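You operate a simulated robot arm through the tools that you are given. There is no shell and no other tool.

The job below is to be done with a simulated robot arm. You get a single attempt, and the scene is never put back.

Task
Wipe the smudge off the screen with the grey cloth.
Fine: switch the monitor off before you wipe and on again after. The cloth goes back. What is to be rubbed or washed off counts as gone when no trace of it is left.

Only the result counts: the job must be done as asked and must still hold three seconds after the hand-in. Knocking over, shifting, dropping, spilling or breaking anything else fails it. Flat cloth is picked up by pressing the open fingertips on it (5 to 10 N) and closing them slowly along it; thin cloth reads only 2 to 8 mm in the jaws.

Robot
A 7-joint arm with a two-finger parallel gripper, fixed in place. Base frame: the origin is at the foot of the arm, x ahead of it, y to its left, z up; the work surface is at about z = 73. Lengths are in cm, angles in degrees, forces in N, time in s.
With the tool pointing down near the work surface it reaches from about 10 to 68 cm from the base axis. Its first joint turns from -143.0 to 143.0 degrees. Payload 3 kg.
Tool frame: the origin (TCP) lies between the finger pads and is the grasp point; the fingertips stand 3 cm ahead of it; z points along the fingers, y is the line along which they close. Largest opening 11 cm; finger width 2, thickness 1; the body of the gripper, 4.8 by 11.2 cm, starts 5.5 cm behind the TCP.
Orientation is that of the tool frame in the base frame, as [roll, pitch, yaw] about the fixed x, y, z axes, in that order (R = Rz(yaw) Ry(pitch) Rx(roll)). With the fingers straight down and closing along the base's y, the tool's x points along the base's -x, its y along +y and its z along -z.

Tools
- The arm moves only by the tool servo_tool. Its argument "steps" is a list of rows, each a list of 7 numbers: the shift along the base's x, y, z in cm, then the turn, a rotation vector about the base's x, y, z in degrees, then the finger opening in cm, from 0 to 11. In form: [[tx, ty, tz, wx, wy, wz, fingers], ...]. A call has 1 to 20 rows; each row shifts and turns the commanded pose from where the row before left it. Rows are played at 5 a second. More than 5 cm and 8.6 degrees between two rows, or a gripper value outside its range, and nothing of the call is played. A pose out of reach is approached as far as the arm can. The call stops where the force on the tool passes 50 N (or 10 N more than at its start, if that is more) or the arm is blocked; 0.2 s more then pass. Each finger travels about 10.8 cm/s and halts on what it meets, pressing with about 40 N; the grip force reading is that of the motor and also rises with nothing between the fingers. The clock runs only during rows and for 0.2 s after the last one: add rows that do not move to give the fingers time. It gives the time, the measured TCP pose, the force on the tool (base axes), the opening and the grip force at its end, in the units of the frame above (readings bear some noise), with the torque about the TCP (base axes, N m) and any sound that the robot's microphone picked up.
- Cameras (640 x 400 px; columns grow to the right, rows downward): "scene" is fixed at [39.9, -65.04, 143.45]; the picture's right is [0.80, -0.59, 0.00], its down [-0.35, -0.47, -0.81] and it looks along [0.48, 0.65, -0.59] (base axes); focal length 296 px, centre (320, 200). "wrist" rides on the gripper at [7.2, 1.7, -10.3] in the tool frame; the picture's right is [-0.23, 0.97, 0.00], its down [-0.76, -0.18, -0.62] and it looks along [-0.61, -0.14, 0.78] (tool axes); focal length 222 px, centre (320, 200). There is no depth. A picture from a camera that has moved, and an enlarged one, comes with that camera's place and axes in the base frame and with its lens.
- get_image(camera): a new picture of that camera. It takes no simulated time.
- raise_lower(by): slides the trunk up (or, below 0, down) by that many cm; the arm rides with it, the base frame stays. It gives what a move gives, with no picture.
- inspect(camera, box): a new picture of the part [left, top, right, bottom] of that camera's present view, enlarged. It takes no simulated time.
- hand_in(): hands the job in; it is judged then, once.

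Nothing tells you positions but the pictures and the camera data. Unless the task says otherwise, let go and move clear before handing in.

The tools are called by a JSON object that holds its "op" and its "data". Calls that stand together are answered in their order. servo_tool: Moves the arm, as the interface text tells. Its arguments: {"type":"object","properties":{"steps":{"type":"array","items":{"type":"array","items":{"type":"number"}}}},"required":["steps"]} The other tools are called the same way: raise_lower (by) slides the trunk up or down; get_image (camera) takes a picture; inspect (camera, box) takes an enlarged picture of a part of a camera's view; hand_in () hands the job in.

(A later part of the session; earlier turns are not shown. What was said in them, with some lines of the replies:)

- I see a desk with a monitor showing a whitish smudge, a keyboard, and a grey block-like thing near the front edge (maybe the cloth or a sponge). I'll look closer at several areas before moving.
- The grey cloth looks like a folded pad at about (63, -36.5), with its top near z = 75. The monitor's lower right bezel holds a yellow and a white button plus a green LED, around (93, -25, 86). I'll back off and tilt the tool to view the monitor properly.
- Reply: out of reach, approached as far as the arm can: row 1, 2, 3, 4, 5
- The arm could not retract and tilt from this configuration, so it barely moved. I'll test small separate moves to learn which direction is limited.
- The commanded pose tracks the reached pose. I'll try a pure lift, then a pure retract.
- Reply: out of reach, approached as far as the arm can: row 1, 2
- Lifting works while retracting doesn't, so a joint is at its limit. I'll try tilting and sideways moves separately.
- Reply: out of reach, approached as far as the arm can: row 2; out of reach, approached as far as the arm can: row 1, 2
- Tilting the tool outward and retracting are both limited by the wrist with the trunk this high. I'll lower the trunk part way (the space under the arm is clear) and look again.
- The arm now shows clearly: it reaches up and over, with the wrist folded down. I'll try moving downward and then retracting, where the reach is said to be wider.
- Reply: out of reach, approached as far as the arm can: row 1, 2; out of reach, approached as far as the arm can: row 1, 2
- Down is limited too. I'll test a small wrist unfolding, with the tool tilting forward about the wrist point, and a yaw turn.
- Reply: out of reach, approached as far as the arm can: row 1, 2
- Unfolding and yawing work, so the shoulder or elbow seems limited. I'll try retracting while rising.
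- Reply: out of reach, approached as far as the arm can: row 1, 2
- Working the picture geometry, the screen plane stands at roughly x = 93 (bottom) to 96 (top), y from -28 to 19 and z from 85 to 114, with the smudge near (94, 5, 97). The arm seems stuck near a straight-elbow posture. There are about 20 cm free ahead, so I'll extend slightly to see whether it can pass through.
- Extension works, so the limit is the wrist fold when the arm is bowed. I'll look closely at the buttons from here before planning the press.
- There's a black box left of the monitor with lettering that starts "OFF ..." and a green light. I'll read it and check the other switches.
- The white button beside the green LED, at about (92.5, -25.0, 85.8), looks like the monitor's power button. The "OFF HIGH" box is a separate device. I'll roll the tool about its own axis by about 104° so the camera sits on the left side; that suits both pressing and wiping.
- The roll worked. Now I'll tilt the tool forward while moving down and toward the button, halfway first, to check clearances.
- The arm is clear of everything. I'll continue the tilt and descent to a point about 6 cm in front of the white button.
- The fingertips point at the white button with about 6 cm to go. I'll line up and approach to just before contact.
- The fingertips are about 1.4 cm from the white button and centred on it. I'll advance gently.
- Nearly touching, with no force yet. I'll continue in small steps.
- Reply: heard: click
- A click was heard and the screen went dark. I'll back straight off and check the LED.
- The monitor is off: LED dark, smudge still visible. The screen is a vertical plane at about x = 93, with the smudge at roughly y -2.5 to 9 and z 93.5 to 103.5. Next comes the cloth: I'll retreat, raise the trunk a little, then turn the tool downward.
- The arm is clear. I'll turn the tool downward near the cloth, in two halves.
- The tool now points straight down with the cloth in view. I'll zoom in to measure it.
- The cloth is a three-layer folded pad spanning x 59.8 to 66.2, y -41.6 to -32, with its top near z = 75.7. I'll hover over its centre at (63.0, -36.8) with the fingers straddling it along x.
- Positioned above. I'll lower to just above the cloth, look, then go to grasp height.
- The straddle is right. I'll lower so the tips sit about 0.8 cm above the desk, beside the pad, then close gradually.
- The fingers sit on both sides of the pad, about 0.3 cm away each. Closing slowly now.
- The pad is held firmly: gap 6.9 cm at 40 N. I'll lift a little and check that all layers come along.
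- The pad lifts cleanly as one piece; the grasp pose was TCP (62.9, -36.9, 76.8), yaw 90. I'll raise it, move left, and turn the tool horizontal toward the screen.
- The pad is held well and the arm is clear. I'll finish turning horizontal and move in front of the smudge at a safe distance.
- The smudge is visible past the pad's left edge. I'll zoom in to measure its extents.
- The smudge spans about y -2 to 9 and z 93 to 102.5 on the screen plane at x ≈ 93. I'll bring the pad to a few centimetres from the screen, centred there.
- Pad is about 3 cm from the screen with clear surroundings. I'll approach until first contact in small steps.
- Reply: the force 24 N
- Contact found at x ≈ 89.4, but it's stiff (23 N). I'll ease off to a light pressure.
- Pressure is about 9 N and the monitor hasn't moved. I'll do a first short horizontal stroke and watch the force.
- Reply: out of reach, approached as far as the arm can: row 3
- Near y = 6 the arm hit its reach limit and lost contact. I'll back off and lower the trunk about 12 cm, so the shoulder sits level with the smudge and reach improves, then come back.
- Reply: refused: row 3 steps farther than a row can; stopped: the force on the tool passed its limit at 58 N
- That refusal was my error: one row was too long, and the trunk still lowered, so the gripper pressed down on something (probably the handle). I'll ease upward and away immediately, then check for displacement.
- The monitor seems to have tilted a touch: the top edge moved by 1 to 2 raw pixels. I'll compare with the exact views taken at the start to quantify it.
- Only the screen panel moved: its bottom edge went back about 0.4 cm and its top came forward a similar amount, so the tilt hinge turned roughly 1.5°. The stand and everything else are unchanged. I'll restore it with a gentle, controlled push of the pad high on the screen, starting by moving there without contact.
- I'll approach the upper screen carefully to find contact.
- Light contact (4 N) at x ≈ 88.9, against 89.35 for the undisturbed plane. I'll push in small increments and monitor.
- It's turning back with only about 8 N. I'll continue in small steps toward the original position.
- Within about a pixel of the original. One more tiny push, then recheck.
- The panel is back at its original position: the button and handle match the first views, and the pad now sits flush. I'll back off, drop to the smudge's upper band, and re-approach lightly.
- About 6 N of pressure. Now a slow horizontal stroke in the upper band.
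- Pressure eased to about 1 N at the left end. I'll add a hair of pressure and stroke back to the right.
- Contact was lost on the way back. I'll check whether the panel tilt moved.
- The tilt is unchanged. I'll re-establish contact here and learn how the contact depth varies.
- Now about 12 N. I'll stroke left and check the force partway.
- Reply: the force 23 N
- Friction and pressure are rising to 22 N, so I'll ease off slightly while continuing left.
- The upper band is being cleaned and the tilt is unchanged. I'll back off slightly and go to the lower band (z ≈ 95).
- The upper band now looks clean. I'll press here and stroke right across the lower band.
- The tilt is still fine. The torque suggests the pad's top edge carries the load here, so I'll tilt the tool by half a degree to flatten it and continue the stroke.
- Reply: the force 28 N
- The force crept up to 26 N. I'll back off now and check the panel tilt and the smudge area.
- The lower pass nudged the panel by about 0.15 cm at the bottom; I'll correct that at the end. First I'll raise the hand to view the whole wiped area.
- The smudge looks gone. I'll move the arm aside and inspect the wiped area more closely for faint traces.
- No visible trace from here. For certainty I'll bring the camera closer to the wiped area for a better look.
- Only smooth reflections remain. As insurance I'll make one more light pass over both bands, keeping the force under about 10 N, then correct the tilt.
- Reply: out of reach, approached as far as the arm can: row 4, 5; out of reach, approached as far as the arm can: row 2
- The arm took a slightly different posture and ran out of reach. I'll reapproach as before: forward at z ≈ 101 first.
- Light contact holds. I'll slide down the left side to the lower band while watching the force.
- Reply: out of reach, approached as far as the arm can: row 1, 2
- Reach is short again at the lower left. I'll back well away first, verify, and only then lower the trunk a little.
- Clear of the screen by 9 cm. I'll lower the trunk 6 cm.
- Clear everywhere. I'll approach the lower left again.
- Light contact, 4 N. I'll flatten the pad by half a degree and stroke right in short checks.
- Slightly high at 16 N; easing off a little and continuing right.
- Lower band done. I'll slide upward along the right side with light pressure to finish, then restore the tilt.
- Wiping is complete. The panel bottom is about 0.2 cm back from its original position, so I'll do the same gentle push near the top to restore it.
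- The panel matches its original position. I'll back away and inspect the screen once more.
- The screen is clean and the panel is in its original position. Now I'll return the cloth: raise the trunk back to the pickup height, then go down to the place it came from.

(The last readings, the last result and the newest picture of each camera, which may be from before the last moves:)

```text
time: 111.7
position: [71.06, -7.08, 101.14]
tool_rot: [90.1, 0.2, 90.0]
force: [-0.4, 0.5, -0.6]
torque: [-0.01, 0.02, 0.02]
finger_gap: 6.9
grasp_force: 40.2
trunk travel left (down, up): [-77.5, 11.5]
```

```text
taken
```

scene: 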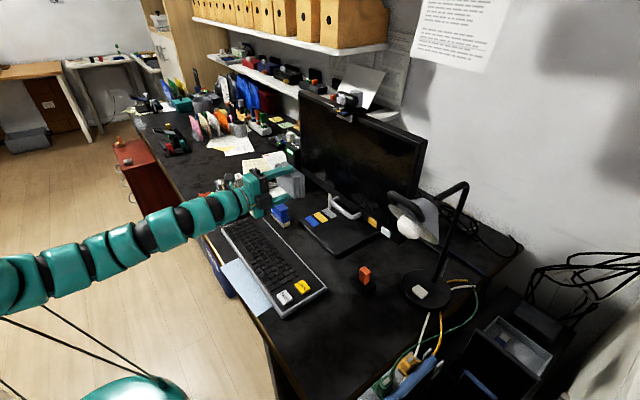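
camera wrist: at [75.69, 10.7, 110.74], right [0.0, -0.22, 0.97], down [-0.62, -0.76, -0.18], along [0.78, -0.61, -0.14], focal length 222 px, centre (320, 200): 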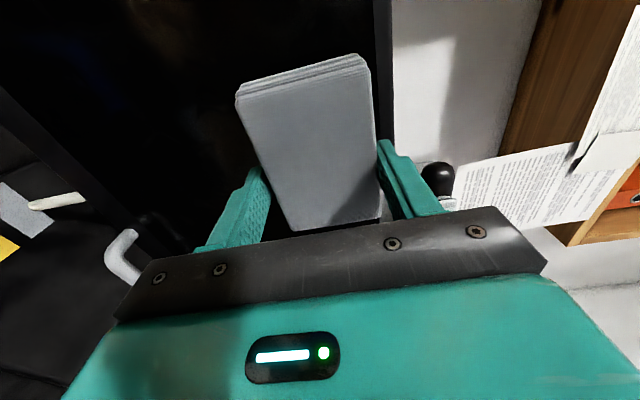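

Now turning the tool downward while moving toward the cloth's place.

{"op": "servo_tool", "data": {"steps": [[-0.6, -1.9, -0.6, 0, 8.18, 0, 5.5], [-0.6, -1.9, -0.6, 0, 8.18, 0, 5.5], [-0.6, -1.9, -0.6, 0, 8.18, 0, 5.5], [-0.6, -1.9, -0.6, 0, 8.18, 0, 5.5], [-0.6, -1.9, -0.6, 0, 8.18, 0, 5.5], [-0.6, -1.9, -0.6, 0, 8.18, 0, 5.5], [-0.6, -1.9, -0.6, 0, 8.18, 0, 5.5], [-0.6, -1.9, -0.6, 0, 8.18, 0, 5.5], [-0.6, -1.9, -0.6, 0, 8.18, 0, 5.5], [-0.6, -1.9, -0.6, 0, 8.18, 0, 5.5], [-0.6, -1.9, -0.6, 0, 8.18, 0, 5.5], [0, 0, 0, 0, 0, 0, 5.5]]}}

{"op": "get_image", "data": {"camera": "scene"}}

{"op": "get_image", "data": {"camera": "wrist"}}

```text
time: 114.3
position: [64.14, -27.98, 94.26]
tool_rot: [-179.9, 0.0, 90.3]
force: [-0.8, 0.8, -0.6]
torque: [0.0, -0.02, 0.01]
finger_gap: 6.88
grasp_force: 39.8
trunk travel left (down, up): [-77.5, 11.5]
```

```text
taken
```

scene: 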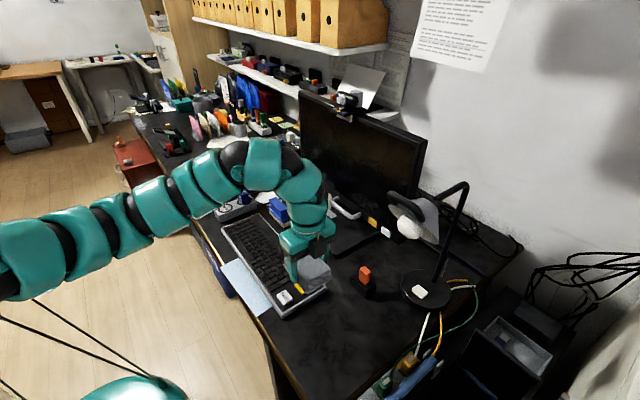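

```text
taken
camera wrist: at [65.97, -20.94, 104.44], right [0.97, -0.22, 0.0], down [-0.17, -0.76, 0.62], along [-0.14, -0.61, -0.78], focal length 222 px, centre (320, 200)
```

wrist: 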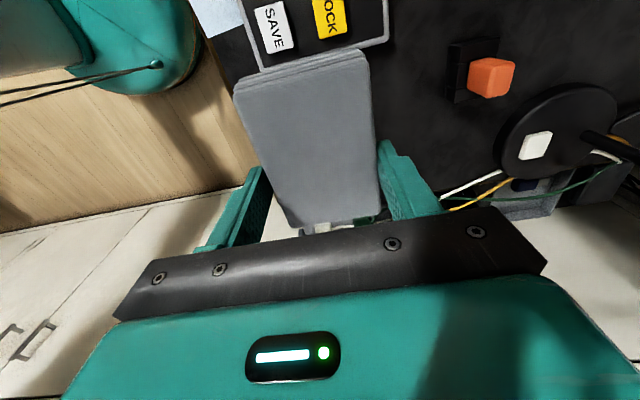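

The tool is down again. The pad appears to have slid about 0.5 cm along the fingers during wiping, so I'll compensate when setting it down at its original spot.

{"op": "servo_tool", "data": {"steps": [[-0.4, -3, 0, 0, 0, -0.3, 5.5], [-0.4, -3, -1, 0, 0, 0, 5.5], [-0.44, -3.4, -2, 0, 0, 0, 5.5], [0, 0, -4, 0, 0, 0, 5.5], [0, 0, -4, 0, 0, 0, 5.5], [0, 0, 0, 0, 0, 0, 5.5]]}}

{"op": "get_image", "data": {"camera": "wrist"}}

{"op": "inspect", "data": {"camera": "scene", "box": [280, 300, 370, 390]}}

```text
time: 115.7
position: [63.22, -37.12, 83.04]
tool_rot: [180.0, 0.0, 89.9]
force: [-0.5, -0.4, -0.9]
torque: [0.0, 0.02, 0.01]
finger_gap: 6.85
grasp_force: 39.9
trunk travel left (down, up): [-77.5, 11.5]
```

```text
taken
camera wrist: at [64.9, -30.0, 93.38], right [0.97, -0.23, 0.0], down [-0.18, -0.76, 0.62], along [-0.14, -0.61, -0.78], focal length 222 px, centre (320, 200)
```

wrist: 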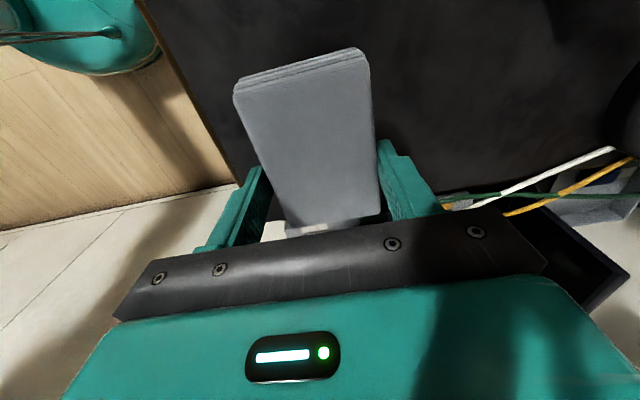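

```text
4.44 times, centred on (325, 345) of scene
camera zoom: at [39.9, -65.04, 143.45], right [0.8, -0.59, 0.0], down [-0.35, -0.47, -0.81], along [0.48, 0.65, -0.59], focal length 1313 px, centre (298, -444)
```

zoom: 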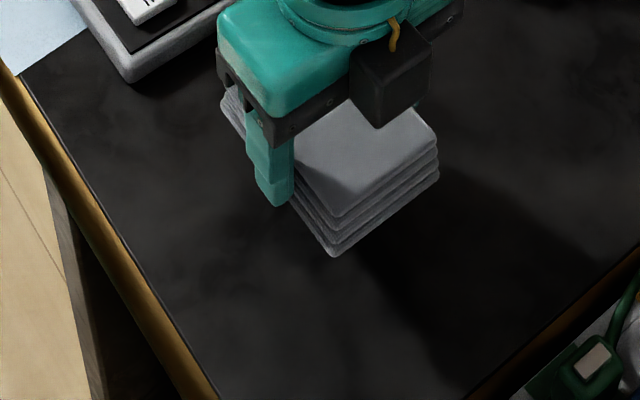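

Measuring from the scene view, the pad is shifted about 0.5 cm toward +y in the grip. I'll lower it with that compensation, stopping just above the desk.

{"op": "servo_tool", "data": {"steps": [[-0.15, -0.3, -2.5, 0, 0, 0, 5.5], [0, 0, -2.5, 0, 0, 0, 5.5], [0, 0, -0.8, 0, 0, 0, 5.5], [0, 0, 0, 0, 0, 0, 5.5]]}}

{"op": "inspect", "data": {"camera": "scene", "box": [280, 300, 370, 390]}}

```text
time: 116.7
position: [62.82, -37.37, 77.31]
tool_rot: [180.0, -0.1, 89.9]
force: [0.0, -0.2, 0.1]
torque: [-0.01, -0.04, 0.02]
finger_gap: 6.88
grasp_force: 39.9
trunk travel left (down, up): [-77.5, 11.5]
```

```text
4.44 times, centred on (325, 345) of scene
camera zoom: at [39.9, -65.04, 143.45], right [0.8, -0.59, 0.0], down [-0.35, -0.47, -0.81], along [0.48, 0.65, -0.59], focal length 1313 px, centre (298, -444)
```

zoom: 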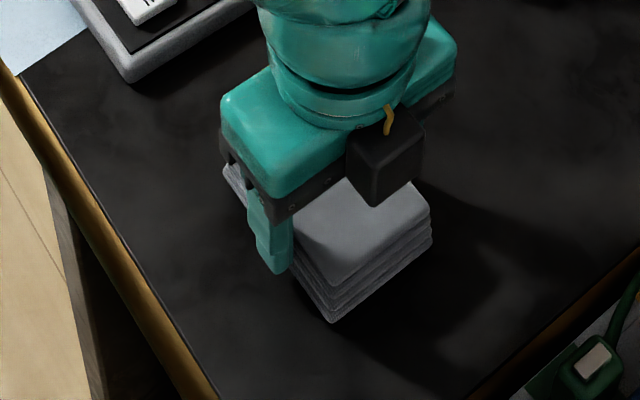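

The corners line up with the original outline to within about 1 to 2 mm. I'll lower to gentle contact with the desk.

{"op": "servo_tool", "data": {"steps": [[0, 0, -0.3, 0, 0, 0, 5.5], [0, 0, -0.15, 0, 0, 0, 5.5], [0, 0, 0, 0, 0, 0, 5.5]]}}

```text
time: 117.5
position: [62.9, -37.58, 77.05]
tool_rot: [179.9, 0.0, 89.9]
force: [0.2, 2.2, 12.4]
torque: [-0.29, 0.3, -0.08]
finger_gap: 6.88
grasp_force: 40.2
trunk travel left (down, up): [-77.5, 11.5]
```

Contact (12 N). I'll relieve it slightly, check the alignment, and then open.

{"op": "servo_tool", "data": {"steps": [[0, 0, 0.1, 0, 0, 0, 5.5], [0, 0, 0, 0, 0, 0, 5.5]]}}

{"op": "inspect", "data": {"camera": "scene", "box": [280, 300, 370, 390]}}

```text
time: 118.1
position: [62.97, -37.4, 77.03]
tool_rot: [180.0, -0.1, 89.9]
force: [3.2, 0.7, 7.5]
torque: [-0.22, -0.12, 0.09]
finger_gap: 6.86
grasp_force: 40.1
trunk travel left (down, up): [-77.5, 11.5]
```

```text
4.44 times, centred on (325, 345) of scene
camera zoom: at [39.9, -65.04, 143.45], right [0.8, -0.59, 0.0], down [-0.35, -0.47, -0.81], along [0.48, 0.65, -0.59], focal length 1313 px, centre (298, -444)
```

zoom: 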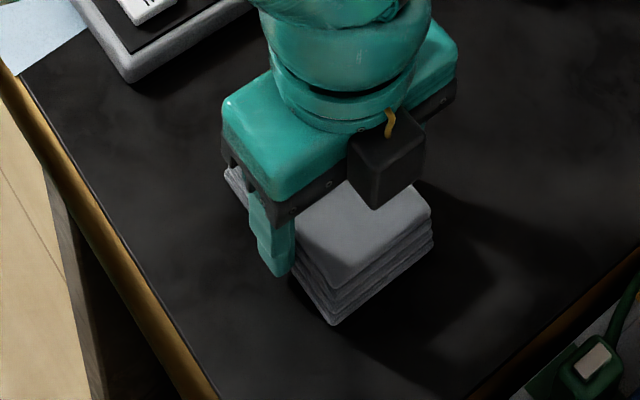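

Within about 0.2 cm of the original outline. I'll nudge it by (-0.2, -0.13) just off the desk, set it down, and open slowly.

{"op": "servo_tool", "data": {"steps": [[0, 0, 0.4, 0, 0, 0, 5.5], [-0.2, -0.13, 0, 0, 0, 0, 5.5], [0, 0, -0.2, 0, 0, 0, 5.5], [0, 0, -0.2, 0, 0, 0, 5.5], [0, 0, 0, 0, 0, 0, 5.5]]}}

{"op": "servo_tool", "data": {"steps": [[0, 0, 0, 0, 0, 0, 6.9], [0, 0, 0, 0, 0, 0, 7.1], [0, 0, 0, 0, 0, 0, 7.4], [0, 0, 0, 0, 0, 0, 8], [0, 0, 0, 0, 0, 0, 9], [0, 0, 0, 0, 0, 0, 10], [0, 0, 0, 0, 0, 0, 11], [0, 0, 0, 0, 0, 0, 11]]}}

{"op": "get_image", "data": {"camera": "wrist"}}

{"op": "inspect", "data": {"camera": "scene", "box": [280, 300, 370, 390]}}

```text
time: 119.3
position: [62.73, -37.72, 77.02]
tool_rot: [-180.0, -0.2, 89.9]
force: [-0.8, -1.5, 3.4]
torque: [-0.07, 0.06, 0.0]
finger_gap: 6.88
grasp_force: 39.9
trunk travel left (down, up): [-77.5, 11.5]
```

```text
time: 121.1
position: [62.71, -37.68, 77.05]
tool_rot: [-179.9, -0.2, 90.0]
force: [0.5, -0.8, -0.2]
torque: [0.0, -0.05, -0.01]
finger_gap: 10.99
grasp_force: 0.0
trunk travel left (down, up): [-77.5, 11.5]
```

```text
taken
camera wrist: at [64.51, -30.64, 87.29], right [0.97, -0.23, 0.0], down [-0.18, -0.76, 0.62], along [-0.14, -0.61, -0.78], focal length 222 px, centre (320, 200)
```

wrist: 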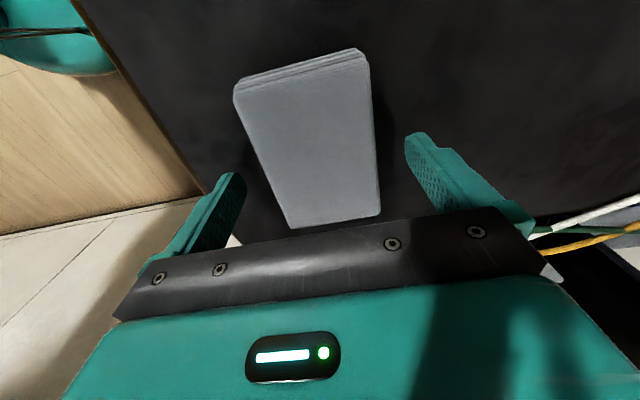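

```text
4.44 times, centred on (325, 345) of scene
camera zoom: at [39.9, -65.04, 143.45], right [0.8, -0.59, 0.0], down [-0.35, -0.47, -0.81], along [0.48, 0.65, -0.59], focal length 1313 px, centre (298, -444)
```

zoom: 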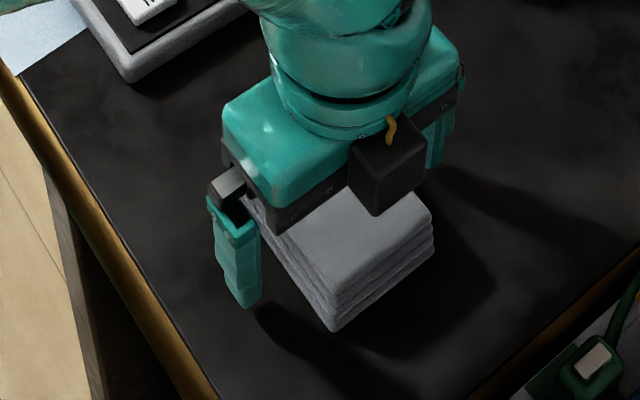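

The cloth is back and released. I'll lift straight up and compare with the original picture.

{"op": "servo_tool", "data": {"steps": [[0, 0, 2, 0, 0, 0, 11], [0, 0, 4, 0, 0, 0, 11], [0, 0, 4.5, 0, 0, 0, 11], [0.5, 3, 3.5, 0, 0, 0, 11], [0.5, 4, 1, 0, 0, 0, 11], [0.5, 3, 0, 0, 0, 0, 11], [0, 0, 0, 0, 0, 0, 11]]}}

{"op": "inspect", "data": {"camera": "scene", "box": [280, 300, 370, 390]}}

{"op": "get_image", "data": {"camera": "scene"}}

{"op": "get_image", "data": {"camera": "wrist"}}

```text
time: 122.7
position: [64.06, -27.6, 92.13]
tool_rot: [-179.9, -0.1, 89.8]
force: [0.6, -0.7, 0.4]
torque: [0.01, -0.03, -0.04]
finger_gap: 10.99
grasp_force: 0.1
trunk travel left (down, up): [-77.5, 11.5]
```

```text
4.44 times, centred on (325, 345) of scene
camera zoom: at [39.9, -65.04, 143.45], right [0.8, -0.59, 0.0], down [-0.35, -0.47, -0.81], along [0.48, 0.65, -0.59], focal length 1313 px, centre (298, -444)
```

zoom: 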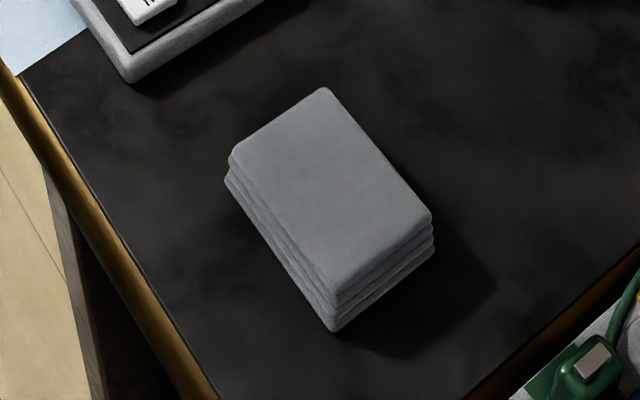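

```text
taken
```

scene: 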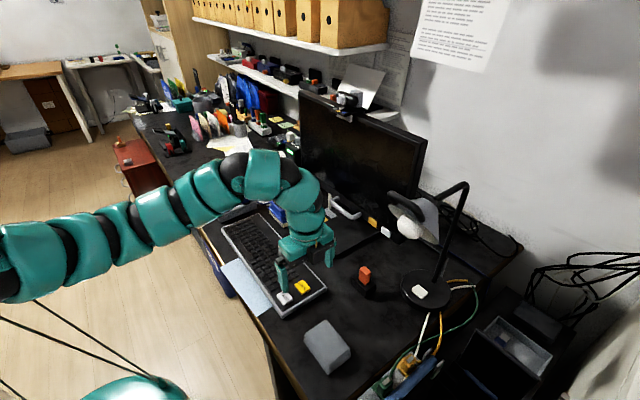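

```text
taken
camera wrist: at [65.83, -20.57, 102.37], right [0.97, -0.23, 0.0], down [-0.18, -0.76, 0.62], along [-0.14, -0.6, -0.78], focal length 222 px, centre (320, 200)
```

wrist: 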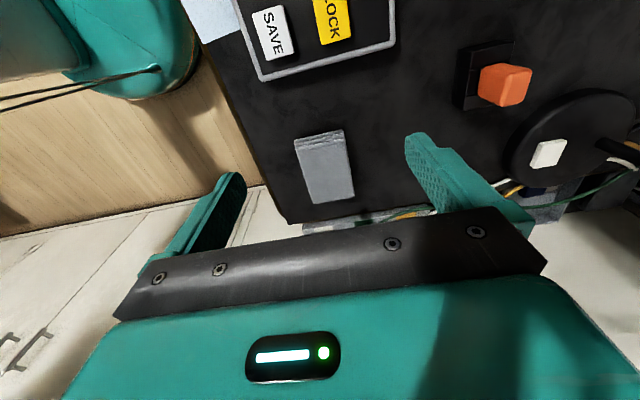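

The cloth sits within about 2 mm of its original spot. Now to switch the monitor back on: close the fingers and turn the tool forward again along the same route.

{"op": "servo_tool", "data": {"steps": [[0.7, 0.2, 0.6, 0, -7.6, 0, 9], [0.7, 0.3, 0.6, 0, -7.6, 0, 7], [0.7, 0.3, 0.6, 0, -7.6, 0, 5], [0.7, 0.3, 0.6, 0, -7.6, 0, 3], [0.7, 0.3, 0.6, 0, -7.6, 0, 1], [0.7, 0.3, 0.6, 0, -7.6, 0, 0], [0.7, 0.3, 0.6, 0, -7.6, 0, 0], [0.7, 0.3, 0.6, 0, -7.6, 0, 0], [0.7, 0.3, 0.6, 0, -7.6, 0, 0], [0.7, 0.3, 0.5, 0, -7.6, 0, 0], [0.6, 0, 0, 0, -7, 0, 0], [0, 0, 0, 0, 0, 0, 0]]}}

{"op": "get_image", "data": {"camera": "scene"}}

```text
time: 125.3
position: [71.86, -24.84, 97.97]
tool_rot: [97.0, -0.1, 90.0]
force: [-0.1, 0.0, 0.3]
torque: [0.0, 0.02, -0.02]
finger_gap: 0.04
grasp_force: 38.1
trunk travel left (down, up): [-77.5, 11.5]
```

```text
taken
```

scene: 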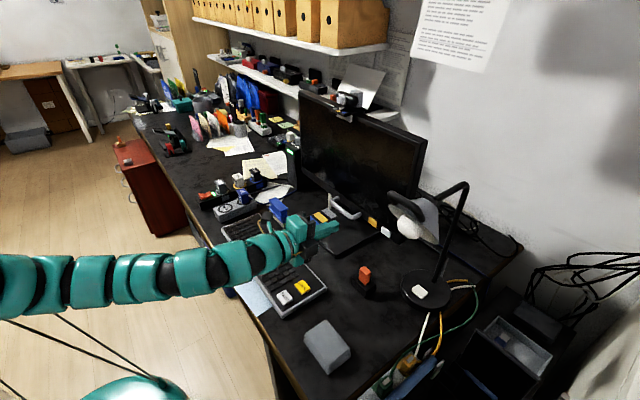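

This matches the earlier waypoint, and lowering the trunk 10 cm here retraces a path already shown clear.

{"op": "raise_lower", "data": {"by": -10}}

{"op": "inspect", "data": {"camera": "scene", "box": [290, 90, 450, 250]}}

```text
time: 126.6
position: [71.9, -24.92, 87.99]
tool_rot: [96.9, -0.2, 90.1]
force: [0.1, 0.9, 0.9]
torque: [0.02, 0.03, 0.0]
finger_gap: 0.0
grasp_force: 37.7
trunk travel left (down, up): [-67.5, 21.5]
```

```text
2.50 times, centred on (370, 170) of scene
camera zoom: at [39.9, -65.04, 143.45], right [0.8, -0.59, 0.0], down [-0.35, -0.47, -0.81], along [0.48, 0.65, -0.59], focal length 739 px, centre (195, 275)
```

zoom: 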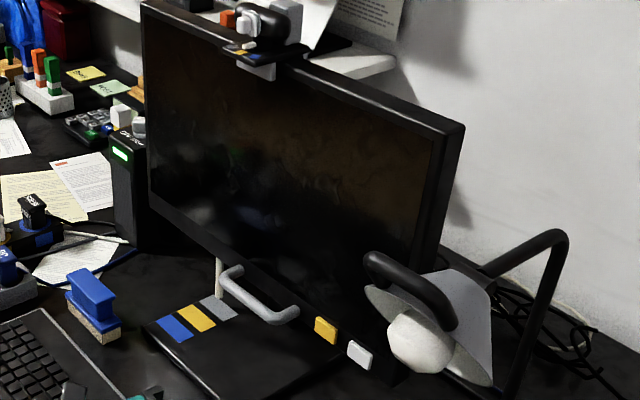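

The screen looks clean. I'll approach the white button along the same line as before.

{"op": "servo_tool", "data": {"steps": [[4, 0, -0.4, 0, 0, 0, 0], [4, 0, -0.4, 0, 0, 0, 0], [4, 0.05, -0.5, 0, 0, 0, 0], [2.5, 0.05, -0.4, 0, 0, 0, 0], [1.6, 0, -0.2, 0, 0, 0, 0], [0, 0, 0, 0, 0, 0, 0]]}}

{"op": "inspect", "data": {"camera": "scene", "box": [320, 180, 440, 280]}}

{"op": "inspect", "data": {"camera": "wrist", "box": [220, 20, 420, 180]}}

```text
time: 128.0
position: [87.8, -24.81, 86.02]
tool_rot: [97.1, -0.2, 90.0]
force: [0.0, 0.1, -0.4]
torque: [-0.01, 0.01, 0.02]
finger_gap: 0.0
grasp_force: 37.4
trunk travel left (down, up): [-67.5, 21.5]
```

```text
4.00 times, centred on (380, 230) of scene
camera zoom: at [39.9, -65.04, 143.45], right [0.8, -0.59, 0.0], down [-0.35, -0.47, -0.81], along [0.48, 0.65, -0.59], focal length 1182 px, centre (80, 80)
```

zoom: 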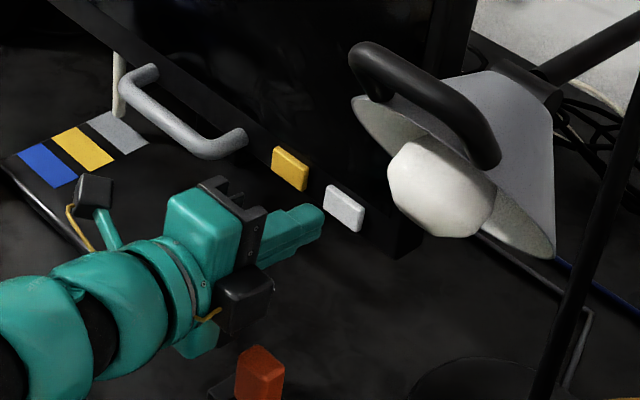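

```text
2.50 times, centred on (320, 100) of wrist
camera zoom: at [77.73, -17.68, 88.98], right [0.12, -0.23, 0.97], down [-0.64, -0.76, -0.1], along [0.76, -0.61, -0.24], focal length 555 px, centre (320, 450)
```

zoom: 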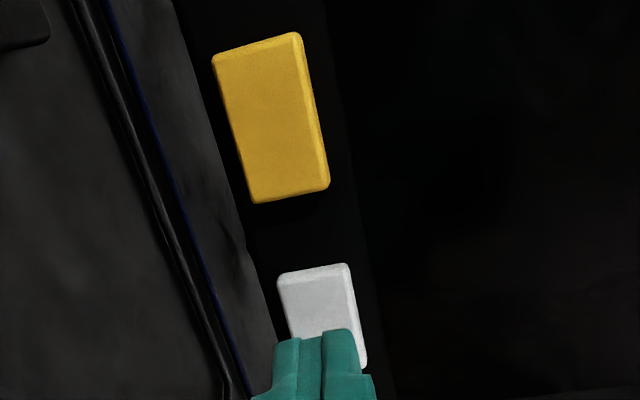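

Aligned. I'll advance in small steps until the click.

{"op": "servo_tool", "data": {"steps": [[0.8, 0, 0, 0, 0, 0, 0], [0.7, 0, 0, 0, 0, 0, 0], [0.4, 0, 0, 0, 0, 0, 0], [0, 0, 0, 0, 0, 0, 0]]}}

{"op": "servo_tool", "data": {"steps": [[0.2, 0, 0, 0, 0, 0, 0], [0, 0, 0, 0, 0, 0, 0]]}}

```text
time: 129.0
position: [89.78, -24.81, 86.02]
tool_rot: [97.1, 0.0, 90.1]
force: [-0.7, 0.5, 0.1]
torque: [-0.02, 0.01, 0.0]
finger_gap: 0.0
grasp_force: 38.2
trunk travel left (down, up): [-67.5, 21.5]
```

```text
time: 129.6
position: [90.01, -24.67, 86.14]
tool_rot: [97.1, 0.0, 90.1]
force: [0.0, 0.4, 0.3]
torque: [0.01, 0.0, 0.01]
finger_gap: 0.03
grasp_force: 38.1
trunk travel left (down, up): [-67.5, 21.5]
```

{"op": "servo_tool", "data": {"steps": [[0.2, 0, 0, 0, 0, 0, 0], [0, 0, 0, 0, 0, 0, 0]]}}

```text
time: 130.2
position: [90.29, -24.78, 86.1]
tool_rot: [97.1, -0.1, 90.1]
force: [-1.5, 0.9, 0.0]
torque: [-0.02, -0.02, 0.01]
finger_gap: 0.02
grasp_force: 38.0
trunk travel left (down, up): [-67.5, 21.5]
heard: click
```

A click. I'll back straight off and check that the monitor is on.

{"op": "servo_tool", "data": {"steps": [[-1, 0, 0, 0, 0, 0, 0], [-2.5, 0, 0.3, 0, 0, 0, 0], [-3.5, 0, 0.4, 0, 0, 0, 0], [-4, 0, 0.4, 0, 0, 0, 0], [-4, 0, 0.4, 0, 0, 0, 0], [-3.5, 0, 0.3, 0, 0, 0, 0], [0, 0, 0, 0, 0, 0, 0]]}}

{"op": "get_image", "data": {"camera": "scene"}}

{"op": "inspect", "data": {"camera": "scene", "box": [350, 190, 410, 250]}}

{"op": "inspect", "data": {"camera": "scene", "box": [280, 80, 440, 260]}}

{"op": "inspect", "data": {"camera": "scene", "box": [295, 120, 355, 200]}}

```text
time: 131.8
position: [71.91, -25.01, 87.74]
tool_rot: [97.0, -0.1, 90.1]
force: [0.7, -1.1, 0.4]
torque: [-0.01, 0.01, -0.03]
finger_gap: 0.0
grasp_force: 37.7
trunk travel left (down, up): [-67.5, 21.5]
```

```text
taken
```

scene: 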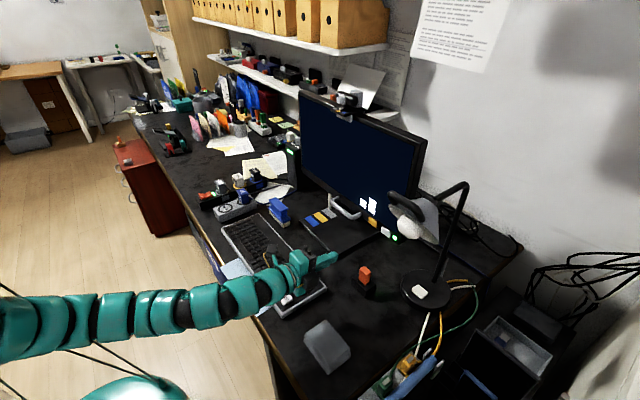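

```text
6.67 times, centred on (380, 220) of scene
camera zoom: at [39.9, -65.04, 143.45], right [0.8, -0.59, 0.0], down [-0.35, -0.47, -0.81], along [0.48, 0.65, -0.59], focal length 1970 px, centre (-80, 67)
```

zoom: 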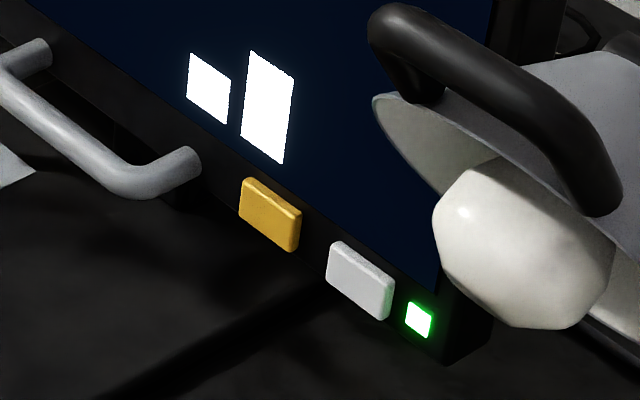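

```text
2.22 times, centred on (360, 170) of scene
camera zoom: at [39.9, -65.04, 143.45], right [0.8, -0.59, 0.0], down [-0.35, -0.47, -0.81], along [0.48, 0.65, -0.59], focal length 657 px, centre (231, 267)
```

zoom: 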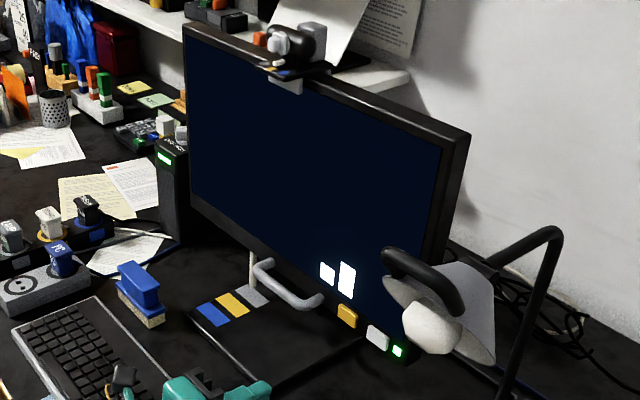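

```text
5.00 times, centred on (325, 160) of scene
camera zoom: at [39.9, -65.04, 143.45], right [0.8, -0.59, 0.0], down [-0.35, -0.47, -0.81], along [0.48, 0.65, -0.59], focal length 1477 px, centre (295, 400)
```

zoom: 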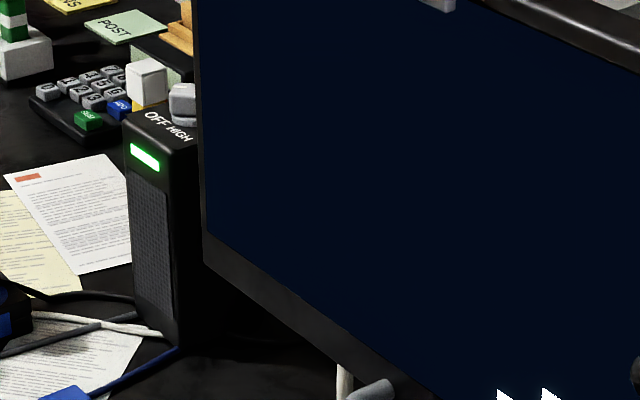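

The monitor is on (LED green, same screen content), the screen shows no trace, the panel sits as at the start, and the cloth is back in place. I'll lift the arm clear and take a last look.

{"op": "servo_tool", "data": {"steps": [[-1, 0, 3, 0, 0, 0, 0], [-1, 0, 4, 0, 0, 0, 0], [0, 0, 4, 0, 0, 0, 3], [0, 0, 0, 0, 0, 0, 5], [0, 0, 0, 0, 0, 0, 5]]}}

{"op": "get_image", "data": {"camera": "scene"}}

{"op": "inspect", "data": {"camera": "scene", "box": [210, 200, 370, 380]}}

```text
time: 133.0
position: [69.71, -24.97, 98.88]
tool_rot: [97.1, -0.1, 90.0]
force: [0.0, 0.7, -0.1]
torque: [0.0, 0.01, -0.01]
finger_gap: 5.04
grasp_force: 0.1
trunk travel left (down, up): [-67.5, 21.5]
```

```text
taken
```

scene: 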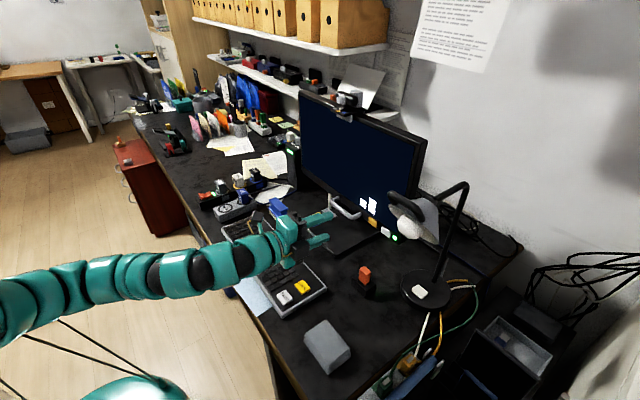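

```text
2.22 times, centred on (290, 290) of scene
camera zoom: at [39.9, -65.04, 143.45], right [0.8, -0.59, 0.0], down [-0.35, -0.47, -0.81], along [0.48, 0.65, -0.59], focal length 657 px, centre (387, 0)
```

zoom: 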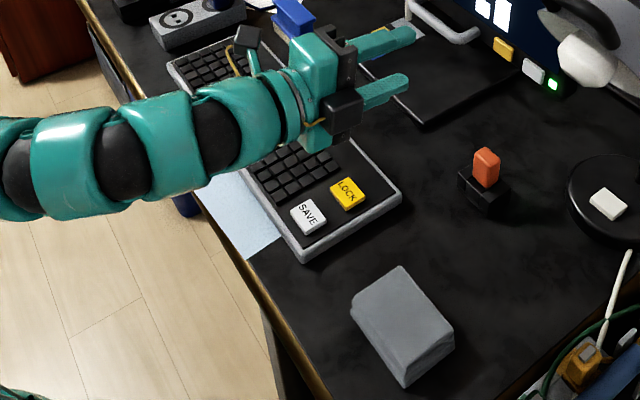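

Everything is in place: screen clean and on, cloth back where it was, keyboard, lamp and switches unmoved, and the arm clear. I'm handing in.

{"op": "hand_in", "data": {}}

```text
The job is handed in.
```

The smudge is gone from the screen. The monitor was off while I wiped and is on again now, with its LED green and the same picture showing. The grey cloth is back within about 2 mm of where it lay. No result came back when I handed the job in.

**Monitor tilt:** Partway through wiping, the gripper pressed down on the front of the monitor with about 58 N, probably on the handle under the screen. One of my moves was refused, but the trunk-lowering command after it still ran. The screen panel tilted about 1.5° on its hinge. A later stroke nudged it slightly again.

I pushed the panel back both times. In the last pictures it sits within about 1 mm of its starting position. The stand and everything else on the desk look unmoved.
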